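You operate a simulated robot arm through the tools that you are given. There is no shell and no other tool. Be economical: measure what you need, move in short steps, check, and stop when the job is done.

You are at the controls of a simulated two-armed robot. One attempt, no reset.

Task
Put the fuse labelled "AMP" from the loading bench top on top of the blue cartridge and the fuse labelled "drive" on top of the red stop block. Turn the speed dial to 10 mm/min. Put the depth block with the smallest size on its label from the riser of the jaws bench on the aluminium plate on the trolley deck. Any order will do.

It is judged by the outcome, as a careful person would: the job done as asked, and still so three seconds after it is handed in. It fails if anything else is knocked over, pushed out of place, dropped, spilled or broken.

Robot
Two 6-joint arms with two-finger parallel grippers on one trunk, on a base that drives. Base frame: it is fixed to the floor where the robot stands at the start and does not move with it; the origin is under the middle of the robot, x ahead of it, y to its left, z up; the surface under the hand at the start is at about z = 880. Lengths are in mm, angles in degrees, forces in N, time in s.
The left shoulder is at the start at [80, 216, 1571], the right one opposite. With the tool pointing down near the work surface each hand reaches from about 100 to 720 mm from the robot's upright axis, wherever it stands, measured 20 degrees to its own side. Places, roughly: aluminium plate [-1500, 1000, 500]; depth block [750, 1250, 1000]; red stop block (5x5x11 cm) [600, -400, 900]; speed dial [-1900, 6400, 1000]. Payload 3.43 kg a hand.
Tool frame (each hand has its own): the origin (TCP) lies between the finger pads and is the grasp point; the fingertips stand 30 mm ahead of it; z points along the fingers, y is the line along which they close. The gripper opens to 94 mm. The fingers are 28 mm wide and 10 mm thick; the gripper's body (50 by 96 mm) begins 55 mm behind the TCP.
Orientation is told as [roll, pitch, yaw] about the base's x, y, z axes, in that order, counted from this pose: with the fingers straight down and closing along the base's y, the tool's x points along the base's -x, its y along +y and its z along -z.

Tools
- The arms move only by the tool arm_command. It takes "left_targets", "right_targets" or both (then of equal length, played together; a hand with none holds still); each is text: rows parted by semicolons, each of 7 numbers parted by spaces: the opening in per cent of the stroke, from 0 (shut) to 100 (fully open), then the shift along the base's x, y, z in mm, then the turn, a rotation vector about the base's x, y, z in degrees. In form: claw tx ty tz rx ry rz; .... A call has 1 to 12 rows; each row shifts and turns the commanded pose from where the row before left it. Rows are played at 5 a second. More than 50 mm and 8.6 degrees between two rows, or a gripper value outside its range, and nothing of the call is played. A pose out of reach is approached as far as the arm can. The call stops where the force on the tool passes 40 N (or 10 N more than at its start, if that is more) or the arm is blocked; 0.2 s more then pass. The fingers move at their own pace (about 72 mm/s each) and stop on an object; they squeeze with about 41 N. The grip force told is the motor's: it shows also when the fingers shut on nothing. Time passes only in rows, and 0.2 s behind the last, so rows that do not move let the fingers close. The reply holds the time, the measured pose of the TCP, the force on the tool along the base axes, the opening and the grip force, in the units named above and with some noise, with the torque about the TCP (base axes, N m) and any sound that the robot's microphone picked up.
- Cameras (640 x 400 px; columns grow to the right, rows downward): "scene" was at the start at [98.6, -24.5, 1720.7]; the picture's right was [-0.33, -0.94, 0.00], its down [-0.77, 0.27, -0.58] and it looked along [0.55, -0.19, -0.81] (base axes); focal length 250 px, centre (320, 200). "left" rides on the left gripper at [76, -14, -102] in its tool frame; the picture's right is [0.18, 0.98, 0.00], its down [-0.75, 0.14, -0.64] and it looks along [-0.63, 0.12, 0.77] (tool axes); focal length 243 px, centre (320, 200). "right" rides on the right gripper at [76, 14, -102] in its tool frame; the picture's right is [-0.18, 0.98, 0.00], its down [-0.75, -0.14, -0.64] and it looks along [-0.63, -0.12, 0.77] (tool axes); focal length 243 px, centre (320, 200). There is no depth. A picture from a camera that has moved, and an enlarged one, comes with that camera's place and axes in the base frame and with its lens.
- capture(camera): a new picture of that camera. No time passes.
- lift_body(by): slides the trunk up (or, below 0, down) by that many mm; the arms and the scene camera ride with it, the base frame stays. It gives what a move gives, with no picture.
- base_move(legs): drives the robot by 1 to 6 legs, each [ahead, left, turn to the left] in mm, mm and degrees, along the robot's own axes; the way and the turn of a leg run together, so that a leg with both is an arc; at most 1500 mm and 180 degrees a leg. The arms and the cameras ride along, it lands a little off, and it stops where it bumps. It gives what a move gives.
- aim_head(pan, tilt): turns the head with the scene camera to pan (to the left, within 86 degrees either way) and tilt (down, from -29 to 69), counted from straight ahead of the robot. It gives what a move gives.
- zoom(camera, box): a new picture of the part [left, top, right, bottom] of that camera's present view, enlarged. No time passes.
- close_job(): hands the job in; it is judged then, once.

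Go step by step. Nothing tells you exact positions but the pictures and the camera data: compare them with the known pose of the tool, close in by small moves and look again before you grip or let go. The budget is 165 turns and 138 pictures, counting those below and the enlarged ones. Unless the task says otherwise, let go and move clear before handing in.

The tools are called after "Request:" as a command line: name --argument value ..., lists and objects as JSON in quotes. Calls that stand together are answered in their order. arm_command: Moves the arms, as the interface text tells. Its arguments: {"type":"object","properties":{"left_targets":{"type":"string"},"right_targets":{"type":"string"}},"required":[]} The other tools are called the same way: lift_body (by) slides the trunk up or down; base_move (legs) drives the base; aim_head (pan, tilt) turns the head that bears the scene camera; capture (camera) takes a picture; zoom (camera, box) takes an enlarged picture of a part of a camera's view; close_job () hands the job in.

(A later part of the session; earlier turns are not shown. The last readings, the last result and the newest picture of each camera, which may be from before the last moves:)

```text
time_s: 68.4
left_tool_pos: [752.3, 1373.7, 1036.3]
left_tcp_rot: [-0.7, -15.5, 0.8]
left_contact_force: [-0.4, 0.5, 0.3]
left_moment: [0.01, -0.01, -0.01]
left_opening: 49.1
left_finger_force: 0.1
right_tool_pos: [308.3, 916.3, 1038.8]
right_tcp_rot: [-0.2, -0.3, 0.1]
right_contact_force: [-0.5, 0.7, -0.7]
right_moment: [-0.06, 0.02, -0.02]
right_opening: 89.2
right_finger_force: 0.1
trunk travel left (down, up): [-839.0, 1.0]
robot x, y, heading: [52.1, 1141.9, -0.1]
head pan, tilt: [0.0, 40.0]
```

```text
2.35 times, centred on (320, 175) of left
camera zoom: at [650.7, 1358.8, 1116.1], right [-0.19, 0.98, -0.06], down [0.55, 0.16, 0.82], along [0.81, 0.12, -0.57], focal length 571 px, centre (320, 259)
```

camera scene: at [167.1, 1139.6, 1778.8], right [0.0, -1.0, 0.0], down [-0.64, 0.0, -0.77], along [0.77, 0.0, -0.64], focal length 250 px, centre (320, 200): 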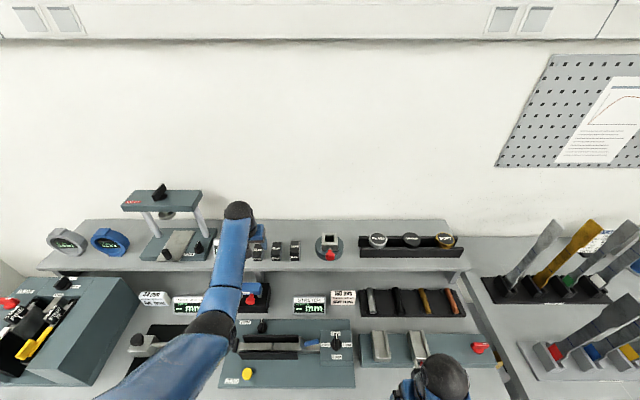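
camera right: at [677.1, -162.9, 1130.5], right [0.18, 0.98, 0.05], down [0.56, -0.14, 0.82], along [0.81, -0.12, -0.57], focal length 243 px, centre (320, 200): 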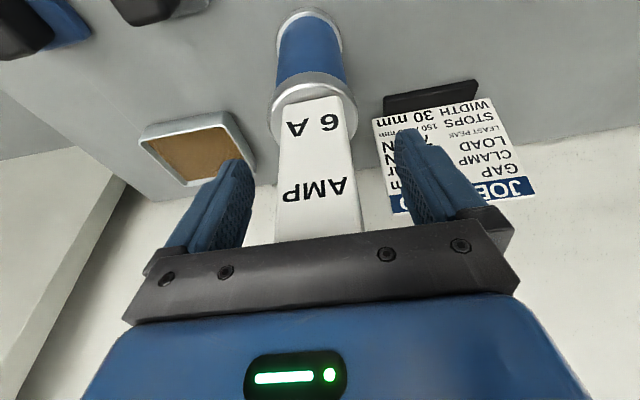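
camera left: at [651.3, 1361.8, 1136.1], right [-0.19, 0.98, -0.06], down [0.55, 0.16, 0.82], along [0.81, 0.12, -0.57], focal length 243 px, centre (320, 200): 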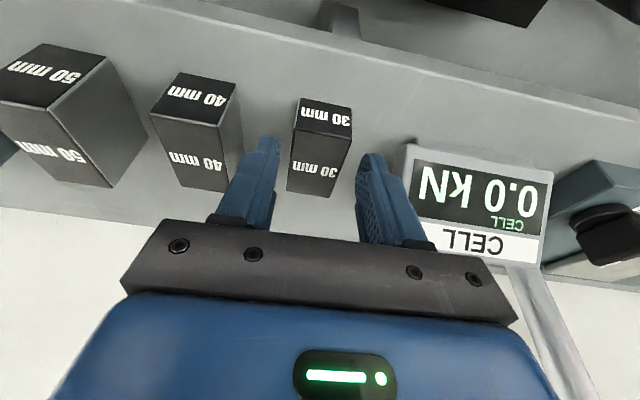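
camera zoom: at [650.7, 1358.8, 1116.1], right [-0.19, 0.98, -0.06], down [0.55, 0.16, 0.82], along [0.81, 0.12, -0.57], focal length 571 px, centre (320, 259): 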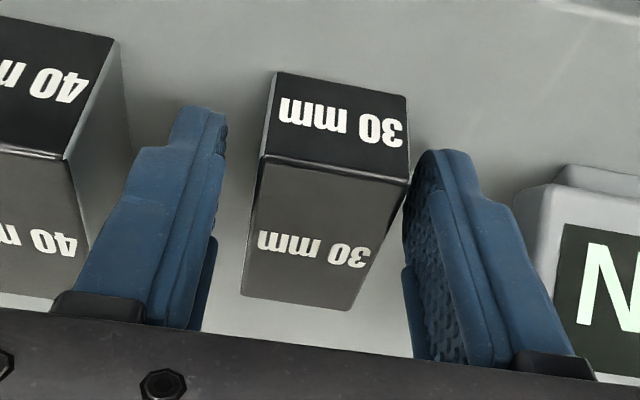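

Riser is at ≈1000 and block centre ≈ (763,1377); shifting forward, lowering a touch and gripping.

Request:
arm_command --left_targets "52 4 1 0 0 0 0;52 4 1 0 0 0 0;52 0 0 -2 0 0 0;52 0 0 0 0 0 0"

Request:
zoom --camera "left" --box '[200, 90, 440, 260]'

```text
time_s: 69.4
left_tool_pos: [760.1, 1377.6, 1035.1]
left_tcp_rot: [-0.7, -15.4, 1.0]
left_contact_force: [-0.7, 0.5, 0.4]
left_moment: [0.02, 0.03, -0.01]
left_opening: 48.9
left_finger_force: 0.0
right_tool_pos: [309.0, 916.8, 1039.5]
right_tcp_rot: [-0.1, -0.2, 0.1]
right_contact_force: [-0.6, 0.0, 0.3]
right_moment: [-0.03, -0.01, 0.0]
right_opening: 89.4
right_finger_force: 0.1
trunk travel left (down, up): [-839.0, 1.0]
robot x, y, heading: [56.2, 1139.6, 0.3]
head pan, tilt: [0.0, 40.0]
```

```text
2.35 times, centred on (320, 175) of left
camera zoom: at [659.2, 1361.2, 1114.3], right [-0.19, 0.98, -0.06], down [0.55, 0.16, 0.82], along [0.81, 0.12, -0.57], focal length 571 px, centre (320, 259)
```

zoom: 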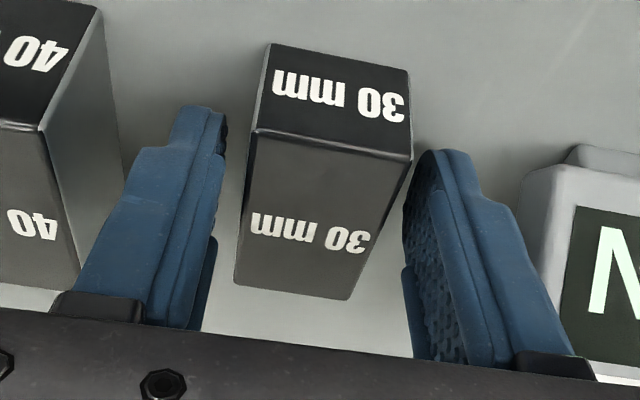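

Request:
arm_command --left_targets "35 0 0 0 0 0 0;10 0 0 0 0 0 0;10 0 0 0 0 0 0;10 0 0 0 0 0 0"

Request:
zoom --camera "left" --box '[200, 90, 440, 260]'

```text
time_s: 70.4
left_tool_pos: [760.9, 1376.8, 1034.3]
left_tcp_rot: [-0.7, -15.4, 1.0]
left_contact_force: [0.9, 0.3, 0.8]
left_moment: [-0.01, 0.0, -0.03]
left_opening: 37.0
left_finger_force: 41.0
right_tool_pos: [309.5, 916.1, 1040.2]
right_tcp_rot: [-0.2, -0.1, 0.1]
right_contact_force: [0.3, 0.8, -1.1]
right_moment: [0.01, -0.02, 0.01]
right_opening: 89.2
right_finger_force: 0.1
trunk travel left (down, up): [-839.0, 1.0]
robot x, y, heading: [53.6, 1138.2, -0.1]
head pan, tilt: [0.0, 40.0]
```

```text
2.35 times, centred on (320, 175) of left
camera zoom: at [659.3, 1361.1, 1114.3], right [-0.19, 0.98, -0.06], down [0.55, 0.16, 0.82], along [0.81, 0.12, -0.57], focal length 571 px, centre (320, 259)
```

zoom: 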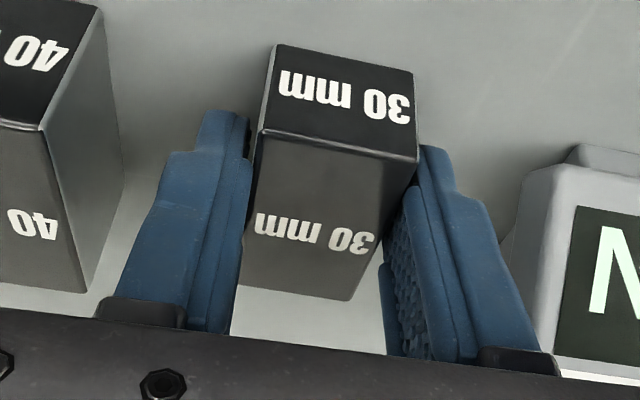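

Gripped (37 mm). Lifting a little to check.

Request:
arm_command --left_targets "10 0 0 10 0 0 0;10 0 0 20 0 0 0;10 0 0 25 0 0 0;10 0 0 0 0 0 0"

Request:
capture --camera "left"

```text
time_s: 71.4
left_tool_pos: [759.6, 1376.4, 1091.0]
left_tcp_rot: [-0.8, -15.3, 1.0]
left_contact_force: [0.3, 1.1, -2.4]
left_moment: [0.06, 0.02, 0.02]
left_opening: 37.3
left_finger_force: 40.6
right_tool_pos: [308.5, 916.9, 1038.5]
right_tcp_rot: [-0.2, -0.2, 0.0]
right_contact_force: [0.5, 0.2, -0.3]
right_moment: [0.0, 0.03, 0.01]
right_opening: 89.3
right_finger_force: 0.1
trunk travel left (down, up): [-839.0, 1.0]
robot x, y, heading: [54.0, 1140.7, -0.1]
head pan, tilt: [0.0, 40.0]
```

```text
66 pictures are left
camera left: at [658.9, 1360.6, 1170.1], right [-0.19, 0.98, -0.06], down [0.56, 0.16, 0.82], along [0.81, 0.12, -0.57], focal length 243 px, centre (320, 200)
```

left: 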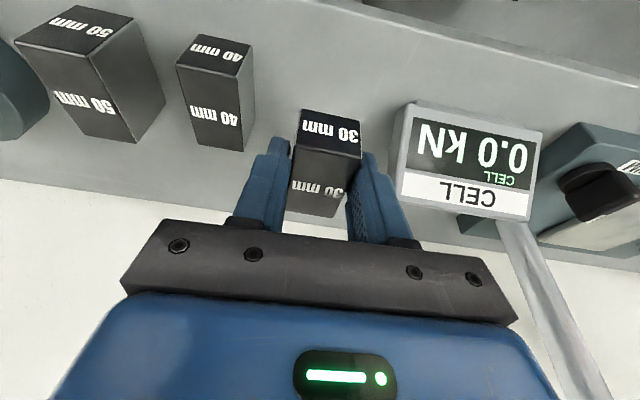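

Block held. Retracting along the reverse path.

Request:
arm_command --left_targets "10 -36 -11 5 0 0 0;10 -36 -11 5 0 0 0;10 -36 -11 0 0 0 0;10 -36 -11 0 0 0 0;10 -40 -4 -5 0 0 0;10 -40 -4 -10 0 0 0;10 -40 -4 -15 0 0 0;10 -40 -4 -10 0 0 0;10 -40 -4 0 0 0 0;10 -35 -4 0 0 0 0"

Request:
capture --camera "scene"

Request:
capture --camera "left"

```text
time_s: 73.6
left_tool_pos: [379.6, 1309.0, 1060.8]
left_tcp_rot: [-0.7, -15.5, 0.9]
left_contact_force: [-0.2, 0.2, -1.8]
left_moment: [-0.06, 0.0, 0.0]
left_opening: 33.3
left_finger_force: 40.8
right_tool_pos: [309.1, 916.1, 1040.7]
right_tcp_rot: [-0.1, -0.3, 0.1]
right_contact_force: [-0.4, 0.0, -0.4]
right_moment: [-0.02, -0.02, 0.0]
right_opening: 89.4
right_finger_force: 0.1
trunk travel left (down, up): [-839.0, 1.0]
robot x, y, heading: [52.8, 1142.9, 0.0]
head pan, tilt: [0.0, 40.0]
```

```text
65 pictures are left
camera scene: at [165.6, 1140.0, 1778.9], right [0.0, -1.0, 0.0], down [-0.64, 0.0, -0.77], along [0.77, 0.0, -0.64], focal length 250 px, centre (320, 200)
```

scene: 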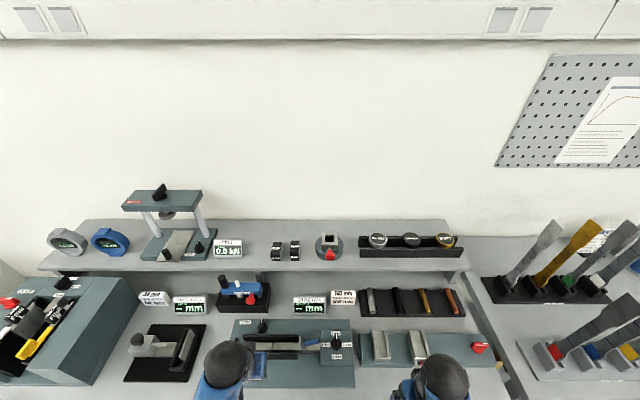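

```text
64 pictures are left
camera left: at [278.3, 1293.2, 1139.2], right [-0.19, 0.98, -0.06], down [0.55, 0.16, 0.82], along [0.81, 0.12, -0.57], focal length 243 px, centre (320, 200)
```

left: 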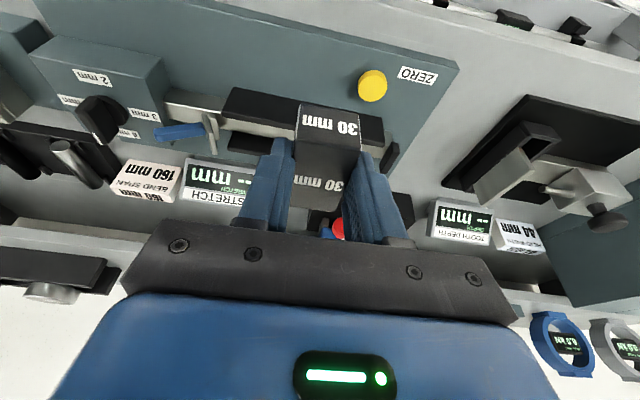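

Now back off and turn around toward the trolley.

Request:
base_move --legs '[[-300, 0, 0], [0, 0, 180]]'

Request:
aim_head --pan 0 --tilt 35

Request:
capture --camera "scene"

Request:
zoom --camera "left" --box '[200, 90, 440, 260]'

```text
time_s: 82.9
left_tool_pos: [-583.2, 981.6, 1059.7]
left_tcp_rot: [-0.7, -15.4, 178.9]
left_contact_force: [-0.1, 0.1, -1.7]
left_moment: [0.0, -0.04, 0.01]
left_opening: 33.4
left_finger_force: 40.7
right_tool_pos: [-497.7, 1371.3, 1039.7]
right_tcp_rot: [-0.1, -0.3, 178.1]
right_contact_force: [-0.1, 0.8, 0.0]
right_moment: [0.04, 0.0, 0.0]
right_opening: 89.4
right_finger_force: 0.2
trunk travel left (down, up): [-839.0, 1.0]
robot x, y, heading: [-250.3, 1140.4, 178.0]
head pan, tilt: [0.0, 40.0]
```

```text
time_s: 83.6
left_tool_pos: [-583.2, 981.3, 1058.7]
left_tcp_rot: [-0.7, -15.4, 178.9]
left_contact_force: [0.0, 0.2, -3.0]
left_moment: [0.02, -0.03, 0.0]
left_opening: 33.3
left_finger_force: 41.3
right_tool_pos: [-498.7, 1372.1, 1039.0]
right_tcp_rot: [-0.1, -0.2, 178.2]
right_contact_force: [-0.9, 0.0, 0.0]
right_moment: [-0.03, -0.03, 0.03]
right_opening: 89.3
right_finger_force: 0.0
trunk travel left (down, up): [-839.0, 1.0]
robot x, y, heading: [-251.2, 1136.2, 178.2]
head pan, tilt: [0.0, 35.0]
```

```text
63 pictures are left
camera scene: at [-368.1, 1142.1, 1786.3], right [0.03, 1.0, 0.0], down [0.57, -0.02, -0.82], along [-0.82, 0.03, -0.57], focal length 250 px, centre (320, 200)
```

scene: 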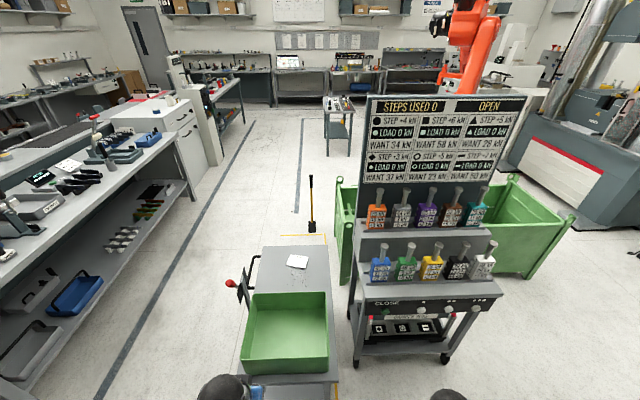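

```text
2.35 times, centred on (320, 175) of left
camera zoom: at [-483.2, 992.3, 1138.9], right [0.16, -0.99, -0.06], down [-0.56, -0.14, 0.82], along [-0.81, -0.09, -0.57], focal length 571 px, centre (320, 259)
```

zoom: 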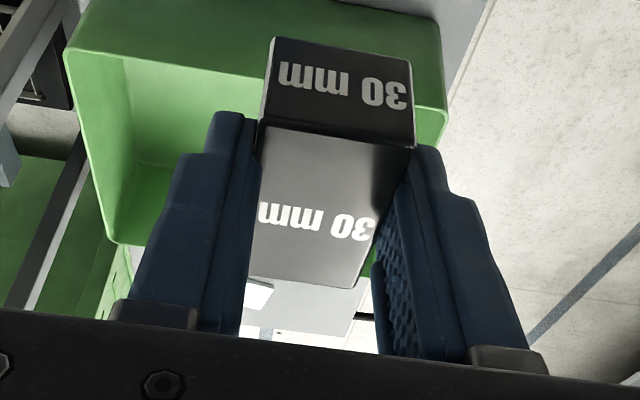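

Request:
zoom --camera "scene" --box '[210, 220, 370, 400]'

```text
2.22 times, centred on (290, 310) of scene
camera zoom: at [-368.1, 1142.1, 1786.3], right [0.03, 1.0, 0.0], down [0.57, -0.02, -0.82], along [-0.82, 0.03, -0.57], focal length 556 px, centre (387, -44)
```

zoom: 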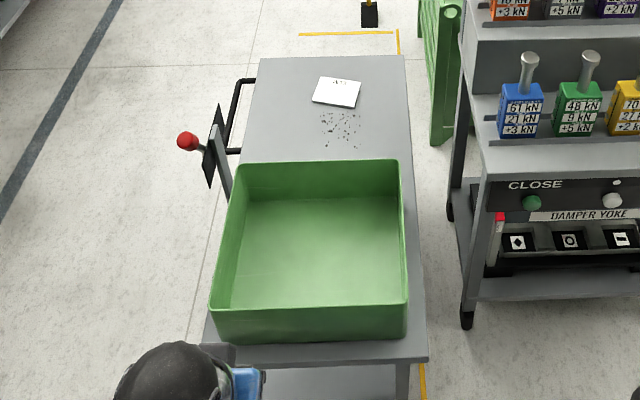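

Plate is the pale square at ≈(-1500,1028) on the far end of the trolley deck. I'll go round the trolley along the lane at y≈450 to approach it from its far end.

Request:
base_move --legs '[[0, 0, 1.8], [0, 690, 0], [900, 0, 0]]'

Request:
aim_head --pan 0 --tilt 30

Request:
capture --camera "scene"

```text
time_s: 92.1
left_tool_pos: [-1480.2, 281.8, 1061.0]
left_tcp_rot: [-0.6, -15.4, -179.7]
left_contact_force: [0.5, -0.6, -0.8]
left_moment: [0.0, -0.05, -0.03]
left_opening: 33.4
left_finger_force: 41.3
right_tool_pos: [-1405.1, 675.1, 1040.0]
right_tcp_rot: [-0.1, -0.2, 179.6]
right_contact_force: [0.2, 0.1, -0.7]
right_moment: [0.02, 0.06, -0.02]
right_opening: 89.0
right_finger_force: 0.1
trunk travel left (down, up): [-839.0, 1.0]
robot x, y, heading: [-1149.6, 442.3, 179.5]
head pan, tilt: [0.0, 35.0]
```

```text
time_s: 92.8
left_tool_pos: [-1481.0, 282.7, 1058.7]
left_tcp_rot: [-0.7, -15.4, -179.7]
left_contact_force: [-0.7, 0.1, -1.6]
left_moment: [0.0, -0.01, 0.01]
left_opening: 32.9
left_finger_force: 40.7
right_tool_pos: [-1404.9, 675.2, 1039.5]
right_tcp_rot: [-0.1, -0.2, 179.5]
right_contact_force: [0.8, 0.2, 0.3]
right_moment: [-0.02, -0.01, -0.04]
right_opening: 89.2
right_finger_force: 0.1
trunk travel left (down, up): [-839.0, 1.0]
robot x, y, heading: [-1150.4, 447.9, 179.4]
head pan, tilt: [0.0, 30.0]
```

```text
60 pictures are left
camera scene: at [-1271.7, 448.7, 1794.1], right [0.01, 1.0, 0.0], down [0.5, 0.0, -0.87], along [-0.87, 0.01, -0.5], focal length 250 px, centre (320, 200)
```

scene: 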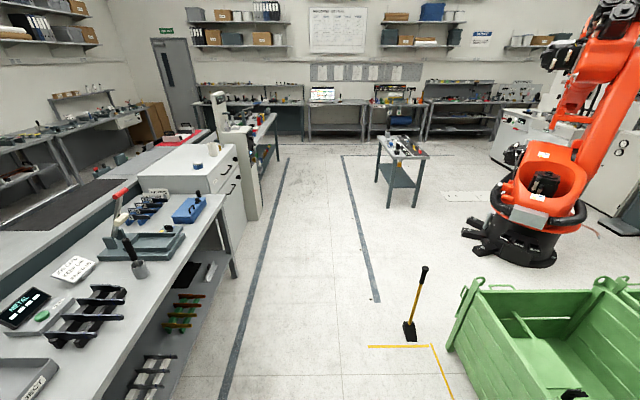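

Request:
base_move --legs '[[860, 0, 0], [0, 0, -179.4], [0, 400, 0]]'

Request:
aim_head --pan 15 --tilt 62

Request:
capture --camera "scene"

Request:
capture --camera "left"

```text
time_s: 106.5
left_tool_pos: [-1685.7, 1036.8, 1059.9]
left_tcp_rot: [-0.5, -15.3, 3.8]
left_contact_force: [-0.4, -0.2, -1.0]
left_moment: [-0.01, 0.03, 0.0]
left_opening: 33.4
left_finger_force: 40.9
right_tool_pos: [-1737.1, 641.9, 1039.3]
right_tcp_rot: [0.1, -0.1, 3.0]
right_contact_force: [-0.2, -0.3, 0.1]
right_moment: [0.02, 0.0, -0.02]
right_opening: 89.3
right_finger_force: 0.1
trunk travel left (down, up): [-839.0, 1.0]
robot x, y, heading: [-2004.3, 856.9, 3.0]
head pan, tilt: [0.0, 30.0]
```

```text
time_s: 107.5
left_tool_pos: [-1685.6, 1038.9, 1060.2]
left_tcp_rot: [-0.8, -15.2, 3.8]
left_contact_force: [-0.3, 0.4, -2.9]
left_moment: [-0.01, 0.05, 0.01]
left_opening: 33.2
left_finger_force: 40.6
right_tool_pos: [-1737.1, 645.0, 1039.8]
right_tcp_rot: [-0.1, -0.2, 3.1]
right_contact_force: [0.2, 0.5, 0.4]
right_moment: [0.0, -0.02, -0.02]
right_opening: 89.5
right_finger_force: 0.1
trunk travel left (down, up): [-839.0, 1.0]
robot x, y, heading: [-2004.2, 852.2, 3.1]
head pan, tilt: [15.0, 62.0]
```

```text
59 pictures are left
camera scene: at [-1913.7, 876.9, 1749.7], right [0.31, -0.95, 0.0], down [-0.84, -0.27, -0.47], along [0.45, 0.14, -0.88], focal length 250 px, centre (320, 200)
```

scene: 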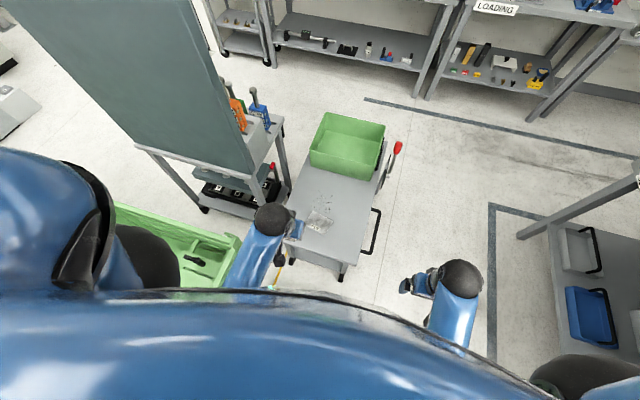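

```text
58 pictures are left
camera left: at [-1785.7, 1019.9, 1138.7], right [-0.24, 0.97, -0.06], down [0.55, 0.19, 0.82], along [0.8, 0.16, -0.57], focal length 243 px, centre (320, 200)
```

left: 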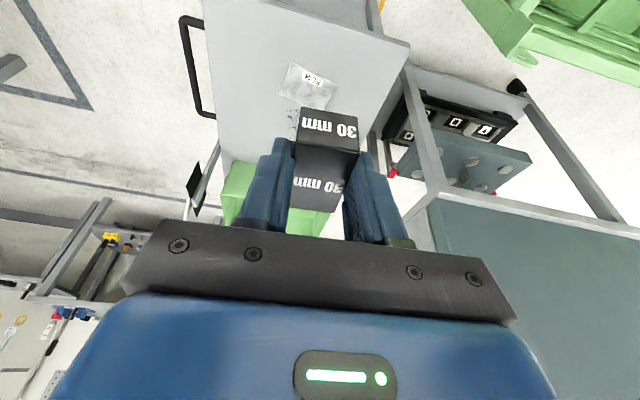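

Request:
zoom --camera "scene" --box '[280, 180, 380, 260]'

Request:
zoom --camera "left" --box '[250, 40, 370, 130]'

```text
5.00 times, centred on (330, 220) of scene
camera zoom: at [-1913.7, 876.9, 1749.7], right [0.31, -0.95, 0.0], down [-0.84, -0.27, -0.47], along [0.45, 0.14, -0.88], focal length 1252 px, centre (270, 100)
```

zoom: 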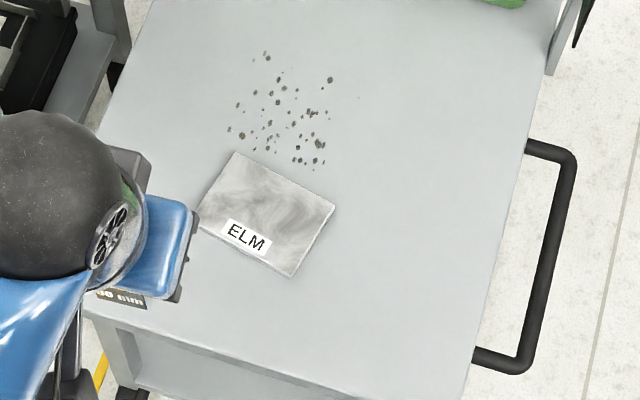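

```text
4.44 times, centred on (310, 85) of left
camera zoom: at [-1785.7, 1019.9, 1138.7], right [-0.24, 0.97, -0.06], down [0.55, 0.19, 0.82], along [0.8, 0.16, -0.57], focal length 1078 px, centre (364, 711)
```

zoom: 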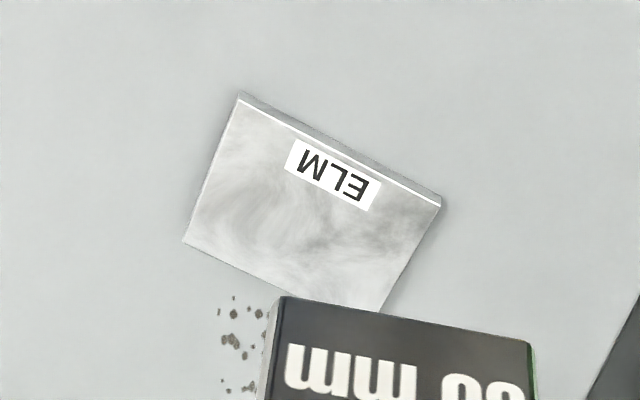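

Plate centre ≈ (-1449,1036), top ≈ z 567. Lowering the trunk with the hands still clear in front of the deck.

Request:
lift_body --by -390

Request:
capture --camera "left"

Request:
capture --camera "scene"

```text
time_s: 111.2
left_tool_pos: [-1685.3, 1040.2, 669.8]
left_tcp_rot: [-0.7, -15.3, 3.8]
left_contact_force: [0.2, 0.1, -1.8]
left_moment: [-0.01, 0.02, 0.0]
left_opening: 33.2
left_finger_force: 40.5
right_tool_pos: [-1736.8, 643.2, 649.4]
right_tcp_rot: [0.0, -0.2, 3.0]
right_contact_force: [-0.7, 0.0, 0.5]
right_moment: [0.0, 0.0, 0.03]
right_opening: 89.1
right_finger_force: 0.1
trunk travel left (down, up): [-449.0, 391.0]
robot x, y, heading: [-2004.2, 856.0, 3.0]
head pan, tilt: [15.0, 62.0]
```

```text
55 pictures are left
camera left: at [-1785.7, 1019.0, 748.9], right [-0.24, 0.97, -0.06], down [0.55, 0.19, 0.82], along [0.8, 0.16, -0.57], focal length 243 px, centre (320, 200)
```

left: 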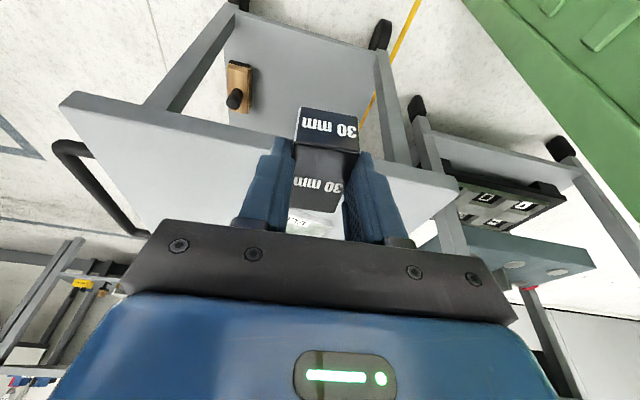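

```text
54 pictures are left
camera scene: at [-1913.7, 875.6, 1359.7], right [0.31, -0.95, 0.0], down [-0.84, -0.27, -0.47], along [0.45, 0.15, -0.88], focal length 250 px, centre (320, 200)
```

scene: 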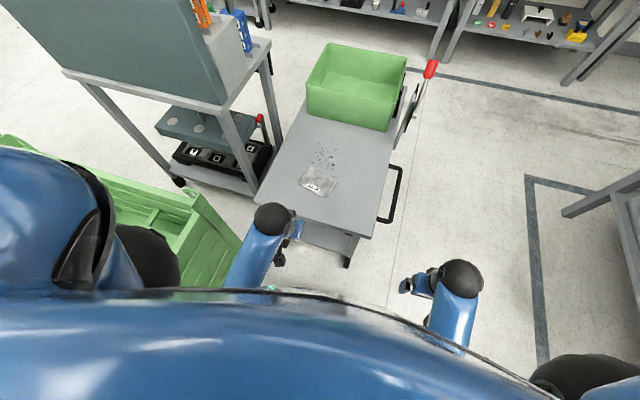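

Request:
arm_command --left_targets "10 40 0 0 0 0 0;10 40 0 0 0 0 0;10 40 0 0 0 0 0;10 40 0 0 0 0 0;10 40 0 0 0 0 0;10 33 -2 0 0 0 0;10 0 0 0 0 0 0"

Request:
capture --camera "left"

Request:
zoom --camera "scene" --box '[260, 120, 400, 220]'

```text
time_s: 112.8
left_tool_pos: [-1450.6, 1036.4, 667.7]
left_tcp_rot: [-0.6, -15.3, 3.8]
left_contact_force: [0.2, -0.1, -1.5]
left_moment: [-0.01, 0.01, -0.01]
left_opening: 33.2
left_finger_force: 41.0
right_tool_pos: [-1738.1, 645.0, 649.7]
right_tcp_rot: [-0.2, -0.3, 2.9]
right_contact_force: [0.1, -0.1, -0.1]
right_moment: [-0.04, -0.01, -0.01]
right_opening: 89.3
right_finger_force: 0.1
trunk travel left (down, up): [-449.0, 391.0]
robot x, y, heading: [-2005.6, 852.1, 2.7]
head pan, tilt: [15.0, 62.0]
```

```text
53 pictures are left
camera left: at [-1552.1, 1015.2, 747.7], right [-0.24, 0.97, -0.06], down [0.55, 0.19, 0.82], along [0.8, 0.16, -0.57], focal length 243 px, centre (320, 200)
```

left: 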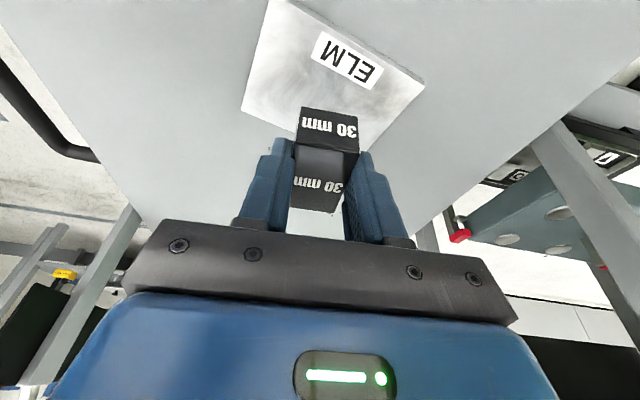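

```text
4.00 times, centred on (330, 170) of scene
camera zoom: at [-1914.1, 875.7, 1359.7], right [0.31, -0.95, 0.0], down [-0.84, -0.27, -0.47], along [0.45, 0.14, -0.88], focal length 1002 px, centre (280, 320)
```

zoom: 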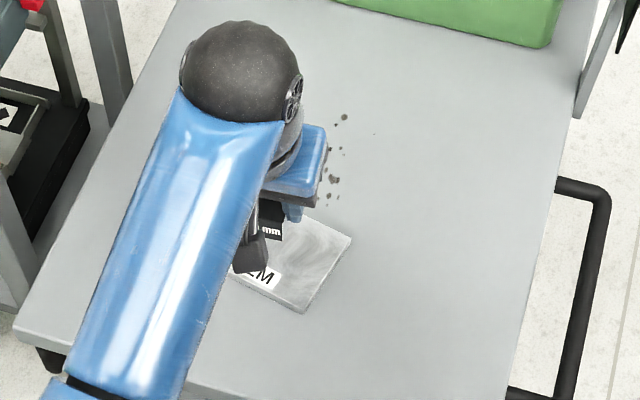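

Request:
arm_command --left_targets "10 3 3 -15 0 0 0;10 0 0 -15 0 0 0;10 0 0 -15 0 0 0;10 0 0 0 0 0 0"

Request:
capture --camera "left"

```text
time_s: 113.8
left_tool_pos: [-1448.8, 1039.6, 624.3]
left_tcp_rot: [-0.7, -15.3, 3.9]
left_contact_force: [0.3, 0.1, -1.5]
left_moment: [0.01, 0.05, -0.04]
left_opening: 33.3
left_finger_force: 41.1
right_tool_pos: [-1738.5, 643.8, 649.8]
right_tcp_rot: [-0.1, -0.2, 3.0]
right_contact_force: [0.7, -0.3, 0.7]
right_moment: [0.02, -0.02, -0.02]
right_opening: 89.3
right_finger_force: 0.0
trunk travel left (down, up): [-449.0, 391.0]
robot x, y, heading: [-2003.5, 854.2, 3.3]
head pan, tilt: [15.0, 62.0]
```

```text
51 pictures are left
camera left: at [-1549.3, 1019.9, 703.2], right [-0.24, 0.97, -0.06], down [0.55, 0.19, 0.82], along [0.8, 0.16, -0.57], focal length 243 px, centre (320, 200)
```

left: 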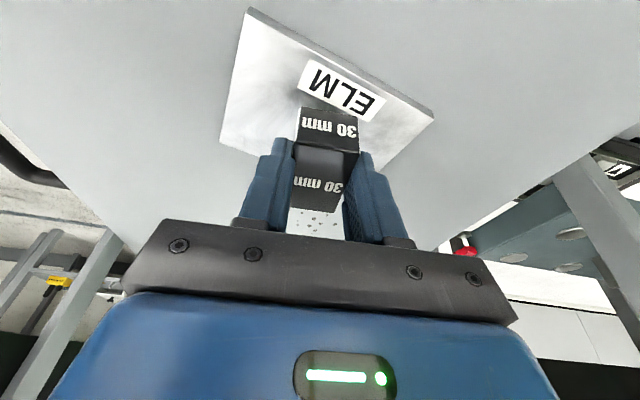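

Request:
arm_command --left_targets "10 0 0 -5 0 0 0;10 0 0 -5 0 0 0;10 0 0 -3 0 0 0;10 0 0 -2 0 0 0;10 0 0 0 0 0 0"

Request:
zoom --camera "left" --box '[210, 0, 450, 170]'

```text
time_s: 115.0
left_tool_pos: [-1450.3, 1039.1, 610.1]
left_tcp_rot: [-0.7, -15.5, 3.8]
left_contact_force: [0.0, 0.1, 4.1]
left_moment: [0.15, 0.13, -0.01]
left_opening: 33.1
left_finger_force: 40.9
right_tool_pos: [-1737.7, 643.8, 650.1]
right_tcp_rot: [-0.1, -0.1, 3.1]
right_contact_force: [-1.2, 0.6, -0.6]
right_moment: [-0.04, 0.01, -0.03]
right_opening: 89.4
right_finger_force: 0.1
trunk travel left (down, up): [-449.0, 391.0]
robot x, y, heading: [-2005.0, 853.7, 3.1]
head pan, tilt: [15.0, 62.0]
```

```text
2.35 times, centred on (330, 85) of left
camera zoom: at [-1549.4, 1019.4, 689.2], right [-0.24, 0.97, -0.06], down [0.54, 0.19, 0.82], along [0.8, 0.16, -0.57], focal length 571 px, centre (296, 471)
```

zoom: 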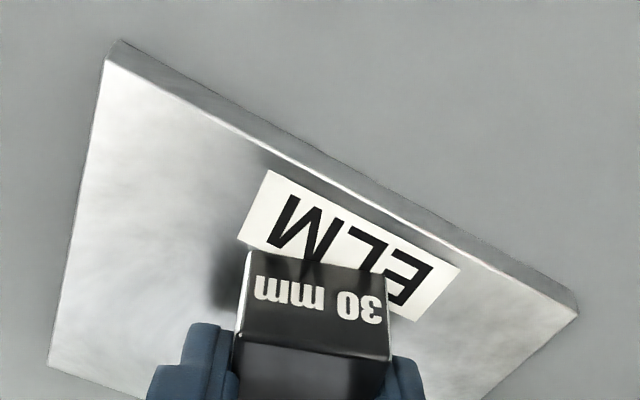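

Request:
arm_command --left_targets "10 0 0 -1 0 0 0;10 0 0 0 0 0 0;40 0 0 0 0 0 0;60 0 0 0 0 0 0;60 0 0 0 0 0 0"

Request:
zoom --camera "left" --box '[210, 0, 450, 250]'

```text
time_s: 116.2
left_tool_pos: [-1449.8, 1040.4, 607.9]
left_tcp_rot: [-0.7, -15.3, 3.8]
left_contact_force: [-0.1, -0.4, 0.6]
left_moment: [-0.03, 0.0, -0.02]
left_opening: 56.4
left_finger_force: 0.0
right_tool_pos: [-1738.0, 645.2, 649.6]
right_tcp_rot: [-0.1, -0.2, 2.9]
right_contact_force: [-0.4, 0.4, 0.3]
right_moment: [0.01, -0.02, 0.0]
right_opening: 89.4
right_finger_force: 0.0
trunk travel left (down, up): [-449.0, 391.0]
robot x, y, heading: [-2009.1, 849.5, 2.9]
head pan, tilt: [15.0, 62.0]
```

```text
1.60 times, centred on (330, 125) of left
camera zoom: at [-1549.5, 1019.7, 687.8], right [-0.24, 0.97, -0.06], down [0.55, 0.19, 0.82], along [0.8, 0.16, -0.57], focal length 388 px, centre (304, 320)
```

zoom: 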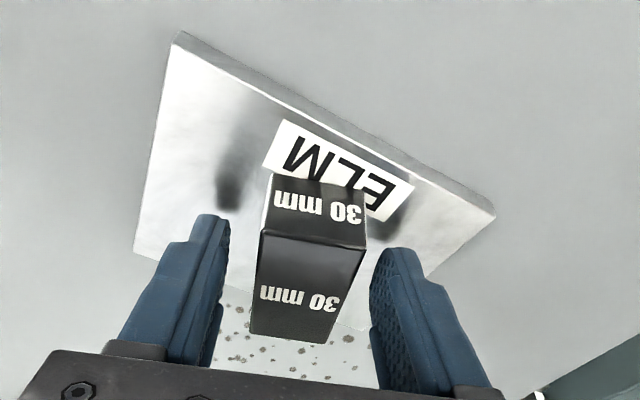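

Block rests on the plate. Lifting clear and backing out.

Request:
arm_command --left_targets "60 0 0 10 0 0 0;60 0 0 30 0 0 0;60 0 0 30 0 0 0;60 -40 0 0 0 0 0;60 -40 0 0 0 0 0;60 -40 0 0 0 0 0;60 -40 0 0 0 7 0;60 -40 0 0 0 8 0;60 -30 0 0 0 0 0;60 0 0 0 0 0 0"

Request:
zoom --camera "scene" --box '[260, 120, 400, 220]'

```text
time_s: 118.4
left_tool_pos: [-1682.3, 1042.2, 653.8]
left_tcp_rot: [0.4, -0.3, 3.7]
left_contact_force: [-0.1, -0.6, 0.0]
left_moment: [0.03, 0.02, -0.04]
left_opening: 56.2
left_finger_force: 0.0
left hand out of reach, approached as far as the arm can: row 8
right_tool_pos: [-1736.6, 644.4, 649.3]
right_tcp_rot: [-0.1, -0.2, 3.0]
right_contact_force: [-0.1, 0.9, -0.2]
right_moment: [-0.01, 0.03, 0.0]
right_opening: 89.4
right_finger_force: 0.1
trunk travel left (down, up): [-449.0, 391.0]
robot x, y, heading: [-2002.1, 851.3, 3.1]
head pan, tilt: [15.0, 62.0]
```

```text
4.00 times, centred on (330, 170) of scene
camera zoom: at [-1912.9, 875.4, 1359.6], right [0.31, -0.95, 0.0], down [-0.84, -0.27, -0.47], along [0.45, 0.15, -0.88], focal length 1002 px, centre (280, 320)
```

zoom: 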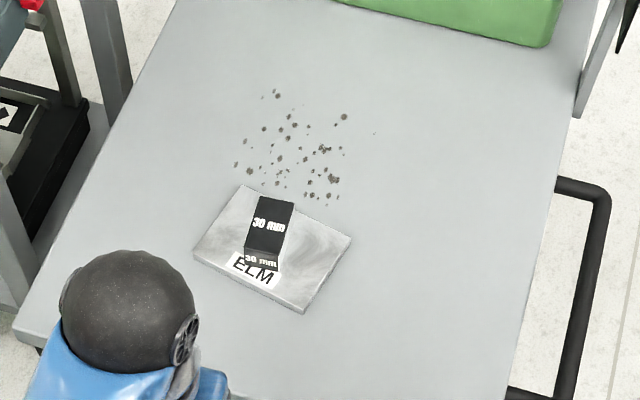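

Block is on the plate. Raising the trunk and looking toward +y for the route to the speed dial.

Request:
lift_body --by 389

Request:
aim_head --pan 86 --tilt 15

Request:
capture --camera "scene"

Request:
aim_head --pan 35 --tilt 15

Request:
capture --camera "scene"

```text
time_s: 122.2
left_tool_pos: [-1682.0, 1042.5, 1042.2]
left_tcp_rot: [0.2, -0.4, 3.6]
left_contact_force: [0.1, -0.3, 0.3]
left_moment: [-0.02, 0.01, 0.03]
left_opening: 56.6
left_finger_force: 0.1
right_tool_pos: [-1737.3, 643.6, 1037.9]
right_tcp_rot: [-0.1, -0.2, 3.0]
right_contact_force: [-0.1, -0.6, 1.1]
right_moment: [-0.01, 0.01, 0.01]
right_opening: 89.3
right_finger_force: 0.0
trunk travel left (down, up): [-838.0, 2.0]
robot x, y, heading: [-2004.9, 851.3, 3.0]
head pan, tilt: [15.0, 62.0]
```

```text
time_s: 123.6
left_tool_pos: [-1683.3, 1042.6, 1042.6]
left_tcp_rot: [0.2, -0.4, 3.7]
left_contact_force: [-0.7, 0.2, 0.1]
left_moment: [0.0, 0.05, 0.02]
left_opening: 56.3
left_finger_force: 0.0
right_tool_pos: [-1737.8, 643.5, 1037.6]
right_tcp_rot: [-0.1, -0.2, 3.0]
right_contact_force: [0.2, 0.7, 1.2]
right_moment: [0.01, -0.03, -0.01]
right_opening: 89.3
right_finger_force: 0.0
trunk travel left (down, up): [-838.0, 2.0]
robot x, y, heading: [-2004.3, 854.8, 3.1]
head pan, tilt: [85.9, 15.0]
```

```text
47 pictures are left
camera scene: at [-1973.2, 949.1, 1817.3], right [1.0, -0.02, 0.0], down [-0.01, -0.26, -0.97], along [0.02, 0.97, -0.26], focal length 250 px, centre (320, 200)
```

scene: 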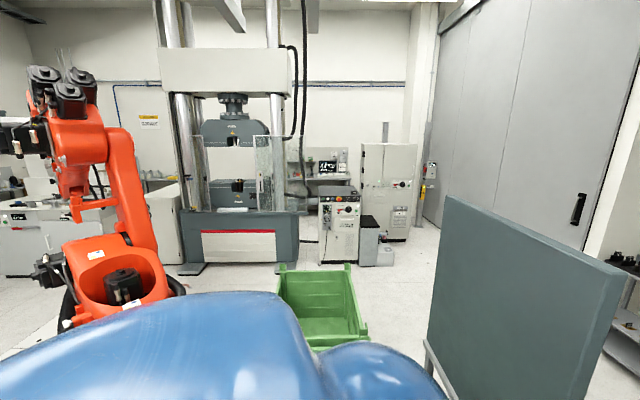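

```text
time_s: 124.8
left_tool_pos: [-1682.7, 1041.0, 1042.9]
left_tcp_rot: [0.3, -0.4, 3.7]
left_contact_force: [0.4, 0.5, 0.6]
left_moment: [0.0, -0.03, 0.01]
left_opening: 56.2
left_finger_force: 0.1
right_tool_pos: [-1737.4, 644.3, 1037.3]
right_tcp_rot: [-0.1, -0.2, 3.0]
right_contact_force: [0.0, -0.4, -0.4]
right_moment: [0.0, -0.03, 0.0]
right_opening: 89.3
right_finger_force: 0.0
trunk travel left (down, up): [-838.0, 2.0]
robot x, y, heading: [-2008.5, 856.2, 3.1]
head pan, tilt: [35.0, 15.0]
```

```text
46 pictures are left
camera scene: at [-1901.2, 913.2, 1817.3], right [0.62, -0.79, 0.0], down [-0.2, -0.16, -0.97], along [0.76, 0.6, -0.26], focal length 250 px, centre (320, 200)
```

scene: 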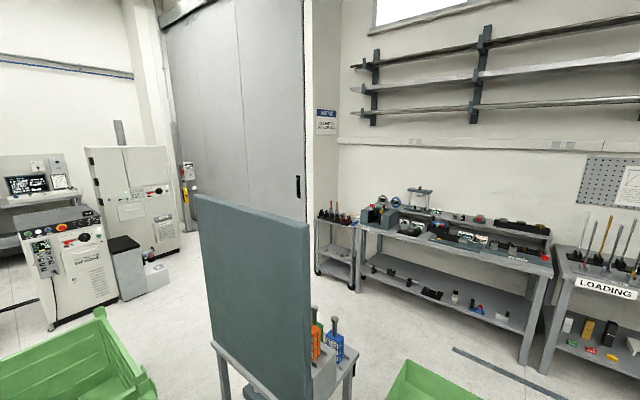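

Request:
aim_head --pan 86 --tilt 15

Request:
zoom --camera "scene" --box '[270, 130, 430, 280]'

```text
time_s: 126.0
left_tool_pos: [-1681.7, 1042.0, 1043.2]
left_tcp_rot: [0.2, -0.4, 3.7]
left_contact_force: [0.0, 0.7, -0.5]
left_moment: [-0.03, -0.01, -0.01]
left_opening: 56.3
left_finger_force: 0.1
right_tool_pos: [-1737.9, 643.8, 1038.7]
right_tcp_rot: [-0.2, -0.2, 3.0]
right_contact_force: [-0.3, 0.2, -0.3]
right_moment: [0.01, 0.0, 0.02]
right_opening: 89.4
right_finger_force: 0.1
trunk travel left (down, up): [-838.0, 2.0]
robot x, y, heading: [-2007.2, 853.0, 3.0]
head pan, tilt: [85.9, 15.0]
```

```text
2.67 times, centred on (350, 205) of scene
camera zoom: at [-1973.2, 949.1, 1817.3], right [1.0, -0.02, 0.0], down [-0.01, -0.26, -0.97], along [0.02, 0.97, -0.26], focal length 668 px, centre (240, 187)
```

zoom: 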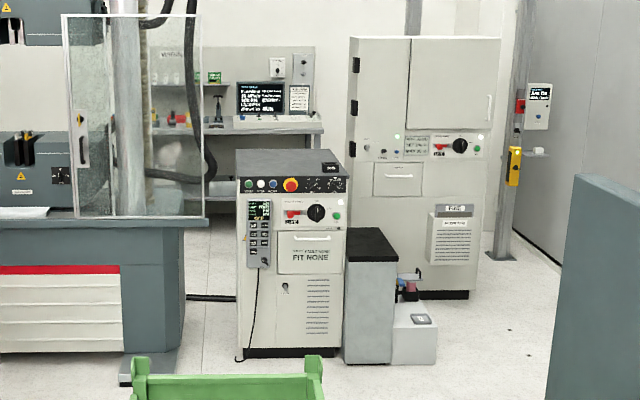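

The dial is on a desk beyond the press, past the pedestal. The clear route runs back along y≈400, then along x≈-380 towards +y.

Request:
base_move --legs '[[0, 0, -3], [0, -450, 0], [1500, 0, 0], [125, 0, 0], [0, 1500, 0], [0, 1000, 0]]'

Request:
capture --camera "scene"

```text
time_s: 148.9
left_tool_pos: [-167.7, 3172.1, 1043.3]
left_tcp_rot: [0.5, -0.4, 2.8]
left_contact_force: [0.6, -0.3, 1.0]
left_moment: [0.02, -0.04, 0.04]
left_opening: 56.3
left_finger_force: 0.2
right_tool_pos: [-228.9, 2775.3, 1037.9]
right_tcp_rot: [0.0, -0.1, 2.3]
right_contact_force: [-0.1, -0.1, 0.3]
right_moment: [0.05, 0.03, -0.01]
right_opening: 89.3
right_finger_force: 0.2
trunk travel left (down, up): [-838.0, 2.0]
robot x, y, heading: [-494.3, 2990.1, 2.2]
head pan, tilt: [85.9, 15.0]
```

```text
44 pictures are left
camera scene: at [-459.8, 3082.6, 1817.4], right [1.0, -0.03, 0.0], down [-0.01, -0.26, -0.97], along [0.03, 0.97, -0.26], focal length 250 px, centre (320, 200)
```

scene: 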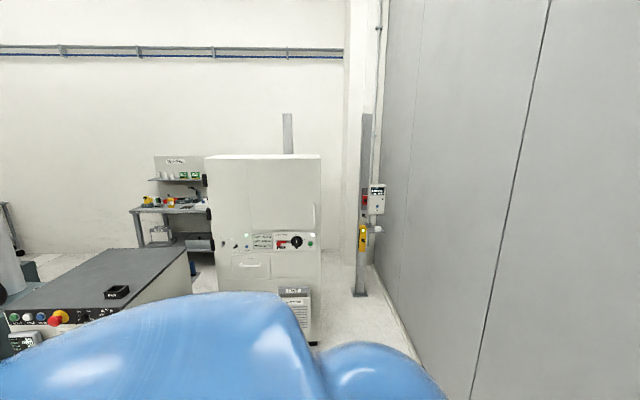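

Request:
base_move --legs '[[0, 0, 88]]'

Request:
aim_head --pan 30 --tilt 25

Request:
capture --camera "scene"

```text
time_s: 152.9
left_tool_pos: [-653.9, 3328.8, 1042.8]
left_tcp_rot: [0.4, -0.4, 88.9]
left_contact_force: [-0.7, -0.1, 0.2]
left_moment: [0.01, 0.05, 0.0]
left_opening: 56.6
left_finger_force: 0.0
right_tool_pos: [-260.3, 3239.4, 1038.8]
right_tcp_rot: [-0.1, -0.1, 88.3]
right_contact_force: [-0.9, 0.5, 0.4]
right_moment: [-0.02, -0.02, -0.05]
right_opening: 89.5
right_finger_force: 0.1
trunk travel left (down, up): [-838.0, 2.0]
robot x, y, heading: [-492.0, 2995.3, 88.2]
head pan, tilt: [85.9, 15.0]
```

```text
time_s: 154.2
left_tool_pos: [-652.2, 3327.8, 1043.5]
left_tcp_rot: [0.3, -0.4, 88.8]
left_contact_force: [-0.8, -0.2, 0.4]
left_moment: [0.02, 0.02, -0.02]
left_opening: 56.4
left_finger_force: 0.1
right_tool_pos: [-260.2, 3238.3, 1038.0]
right_tcp_rot: [-0.1, -0.1, 88.1]
right_contact_force: [0.5, -0.8, 0.5]
right_moment: [0.01, 0.0, -0.02]
right_opening: 89.4
right_finger_force: 0.1
trunk travel left (down, up): [-838.0, 2.0]
robot x, y, heading: [-490.7, 2986.3, 88.3]
head pan, tilt: [30.0, 25.0]
```

```text
43 pictures are left
camera scene: at [-535.6, 3101.1, 1801.1], right [0.88, 0.47, 0.0], down [0.2, -0.37, -0.91], along [-0.43, 0.8, -0.42], focal length 250 px, centre (320, 200)
```

scene: 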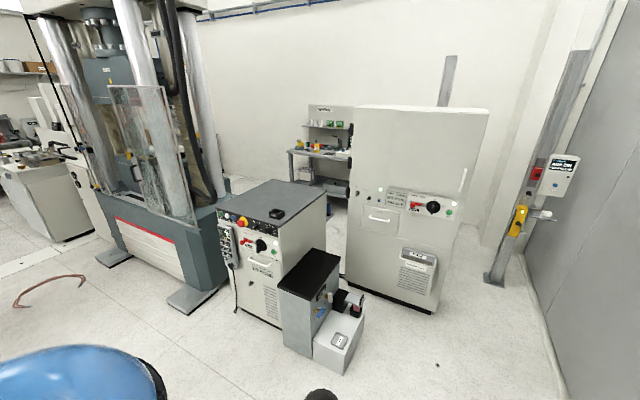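

The cabinet (y≈4900) and pedestal leave only a narrow slot; I'll check the passage on the cabinet's right side.

Request:
base_move --legs '[[0, 0, 1.7], [1000, -400, 0]]'

Request:
aim_head --pan 0 --tilt 25

Request:
capture --camera "scene"

Request:
aim_head --pan 60 --tilt 25

Request:
capture --camera "scene"

```text
time_s: 160.1
left_tool_pos: [-263.4, 4315.6, 1043.5]
left_tcp_rot: [0.2, -0.4, 90.5]
left_contact_force: [-0.7, -0.4, -0.8]
left_moment: [-0.03, -0.01, 0.0]
left_opening: 56.5
left_finger_force: 0.1
right_tool_pos: [131.9, 4238.7, 1038.6]
right_tcp_rot: [-0.1, -0.3, 89.8]
right_contact_force: [0.8, -0.6, 1.0]
right_moment: [-0.02, 0.0, 0.04]
right_opening: 89.1
right_finger_force: 0.1
trunk travel left (down, up): [-838.0, 2.0]
robot x, y, heading: [-96.0, 3983.1, 89.5]
head pan, tilt: [30.0, 25.0]
```

```text
time_s: 161.0
left_tool_pos: [-261.8, 4318.3, 1043.2]
left_tcp_rot: [0.3, -0.4, 90.5]
left_contact_force: [-0.2, -0.5, 0.8]
left_moment: [-0.01, 0.0, -0.03]
left_opening: 56.3
left_finger_force: 0.0
right_tool_pos: [132.0, 4241.0, 1038.9]
right_tcp_rot: [0.0, -0.3, 89.8]
right_contact_force: [1.0, 0.7, -0.1]
right_moment: [0.0, 0.01, 0.02]
right_opening: 89.2
right_finger_force: 0.1
trunk travel left (down, up): [-838.0, 2.0]
robot x, y, heading: [-92.4, 3982.8, 90.0]
head pan, tilt: [0.0, 25.0]
```

```text
42 pictures are left
camera scene: at [-93.0, 4107.4, 1801.0], right [1.0, 0.0, 0.0], down [0.0, -0.42, -0.91], along [0.0, 0.91, -0.42], focal length 250 px, centre (320, 200)
```

scene: 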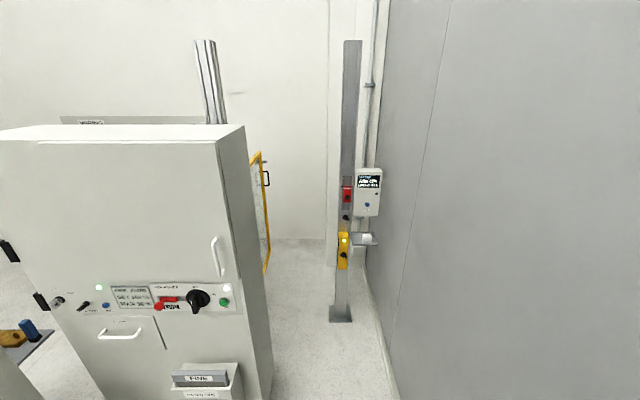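

```text
time_s: 162.3
left_tool_pos: [-262.7, 4318.6, 1043.6]
left_tcp_rot: [0.3, -0.3, 90.5]
left_contact_force: [0.4, -0.2, -0.3]
left_moment: [0.02, 0.01, -0.01]
left_opening: 56.3
left_finger_force: 0.0
right_tool_pos: [131.2, 4240.3, 1038.6]
right_tcp_rot: [-0.1, -0.1, 89.8]
right_contact_force: [-0.2, 0.8, 0.2]
right_moment: [0.0, 0.03, 0.01]
right_opening: 89.3
right_finger_force: 0.1
trunk travel left (down, up): [-838.0, 2.0]
robot x, y, heading: [-92.9, 3987.4, 89.8]
head pan, tilt: [60.0, 25.0]
```

```text
41 pictures are left
camera scene: at [-173.0, 4061.2, 1801.1], right [0.5, 0.86, 0.0], down [0.37, -0.21, -0.91], along [-0.78, 0.46, -0.42], focal length 250 px, centre (320, 200)
```

scene: 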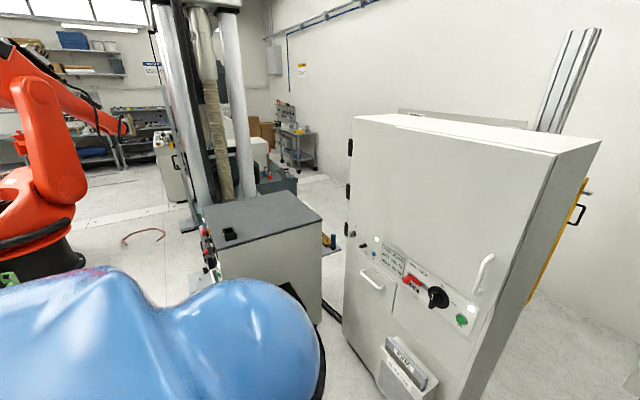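

Request:
aim_head --pan 10 --tilt 20

Request:
zoom --camera "scene" --box '[230, 100, 430, 300]'

```text
time_s: 163.5
left_tool_pos: [-262.6, 4318.2, 1042.6]
left_tcp_rot: [0.3, -0.5, 90.5]
left_contact_force: [0.8, 0.1, 0.4]
left_moment: [0.0, 0.0, -0.01]
left_opening: 56.4
left_finger_force: 0.0
right_tool_pos: [131.5, 4240.6, 1038.3]
right_tcp_rot: [-0.1, -0.2, 89.7]
right_contact_force: [0.0, 0.4, 0.3]
right_moment: [-0.02, -0.03, -0.01]
right_opening: 89.3
right_finger_force: 0.0
trunk travel left (down, up): [-838.0, 2.0]
robot x, y, heading: [-90.9, 3983.7, 89.7]
head pan, tilt: [10.0, 20.0]
```

```text
2.00 times, centred on (330, 200) of scene
camera zoom: at [-109.3, 4106.5, 1809.1], right [0.99, 0.17, 0.0], down [0.06, -0.34, -0.94], along [-0.16, 0.93, -0.34], focal length 501 px, centre (300, 200)
```

zoom: 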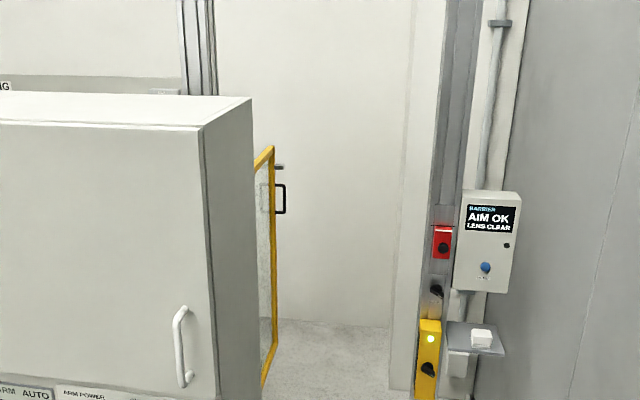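

Request:
base_move --legs '[[900, -100, 0]]'

Request:
aim_head --pan 40 --tilt 25

Request:
capture --camera "scene"

```text
time_s: 168.4
left_tool_pos: [-164.8, 5238.9, 1043.3]
left_tcp_rot: [0.2, -0.4, 90.8]
left_contact_force: [-0.2, -0.2, -0.1]
left_moment: [0.02, 0.03, 0.01]
left_opening: 56.4
left_finger_force: 0.1
right_tool_pos: [229.0, 5161.7, 1039.7]
right_tcp_rot: [-0.2, -0.3, 90.2]
right_contact_force: [-0.1, -0.4, -0.9]
right_moment: [0.02, 0.02, 0.0]
right_opening: 89.4
right_finger_force: 0.1
trunk travel left (down, up): [-838.0, 2.0]
robot x, y, heading: [7.4, 4905.6, 90.2]
head pan, tilt: [10.0, 20.0]
```

```text
time_s: 169.3
left_tool_pos: [-165.2, 5239.7, 1043.3]
left_tcp_rot: [0.3, -0.4, 90.8]
left_contact_force: [-0.6, -0.4, -0.4]
left_moment: [-0.03, 0.02, 0.04]
left_opening: 56.6
left_finger_force: 0.0
right_tool_pos: [230.6, 5163.4, 1038.4]
right_tcp_rot: [-0.2, -0.1, 90.0]
right_contact_force: [-0.2, 0.2, -0.5]
right_moment: [0.0, 0.02, 0.0]
right_opening: 89.2
right_finger_force: 0.1
trunk travel left (down, up): [-838.0, 2.0]
robot x, y, heading: [7.2, 4906.9, 90.1]
head pan, tilt: [40.0, 25.0]
```

```text
39 pictures are left
camera scene: at [-53.1, 5008.0, 1801.0], right [0.77, 0.64, 0.0], down [0.27, -0.32, -0.91], along [-0.58, 0.69, -0.42], focal length 250 px, centre (320, 200)
```

scene: 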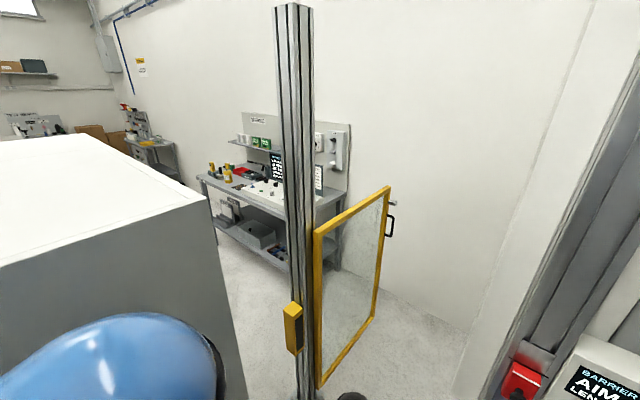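

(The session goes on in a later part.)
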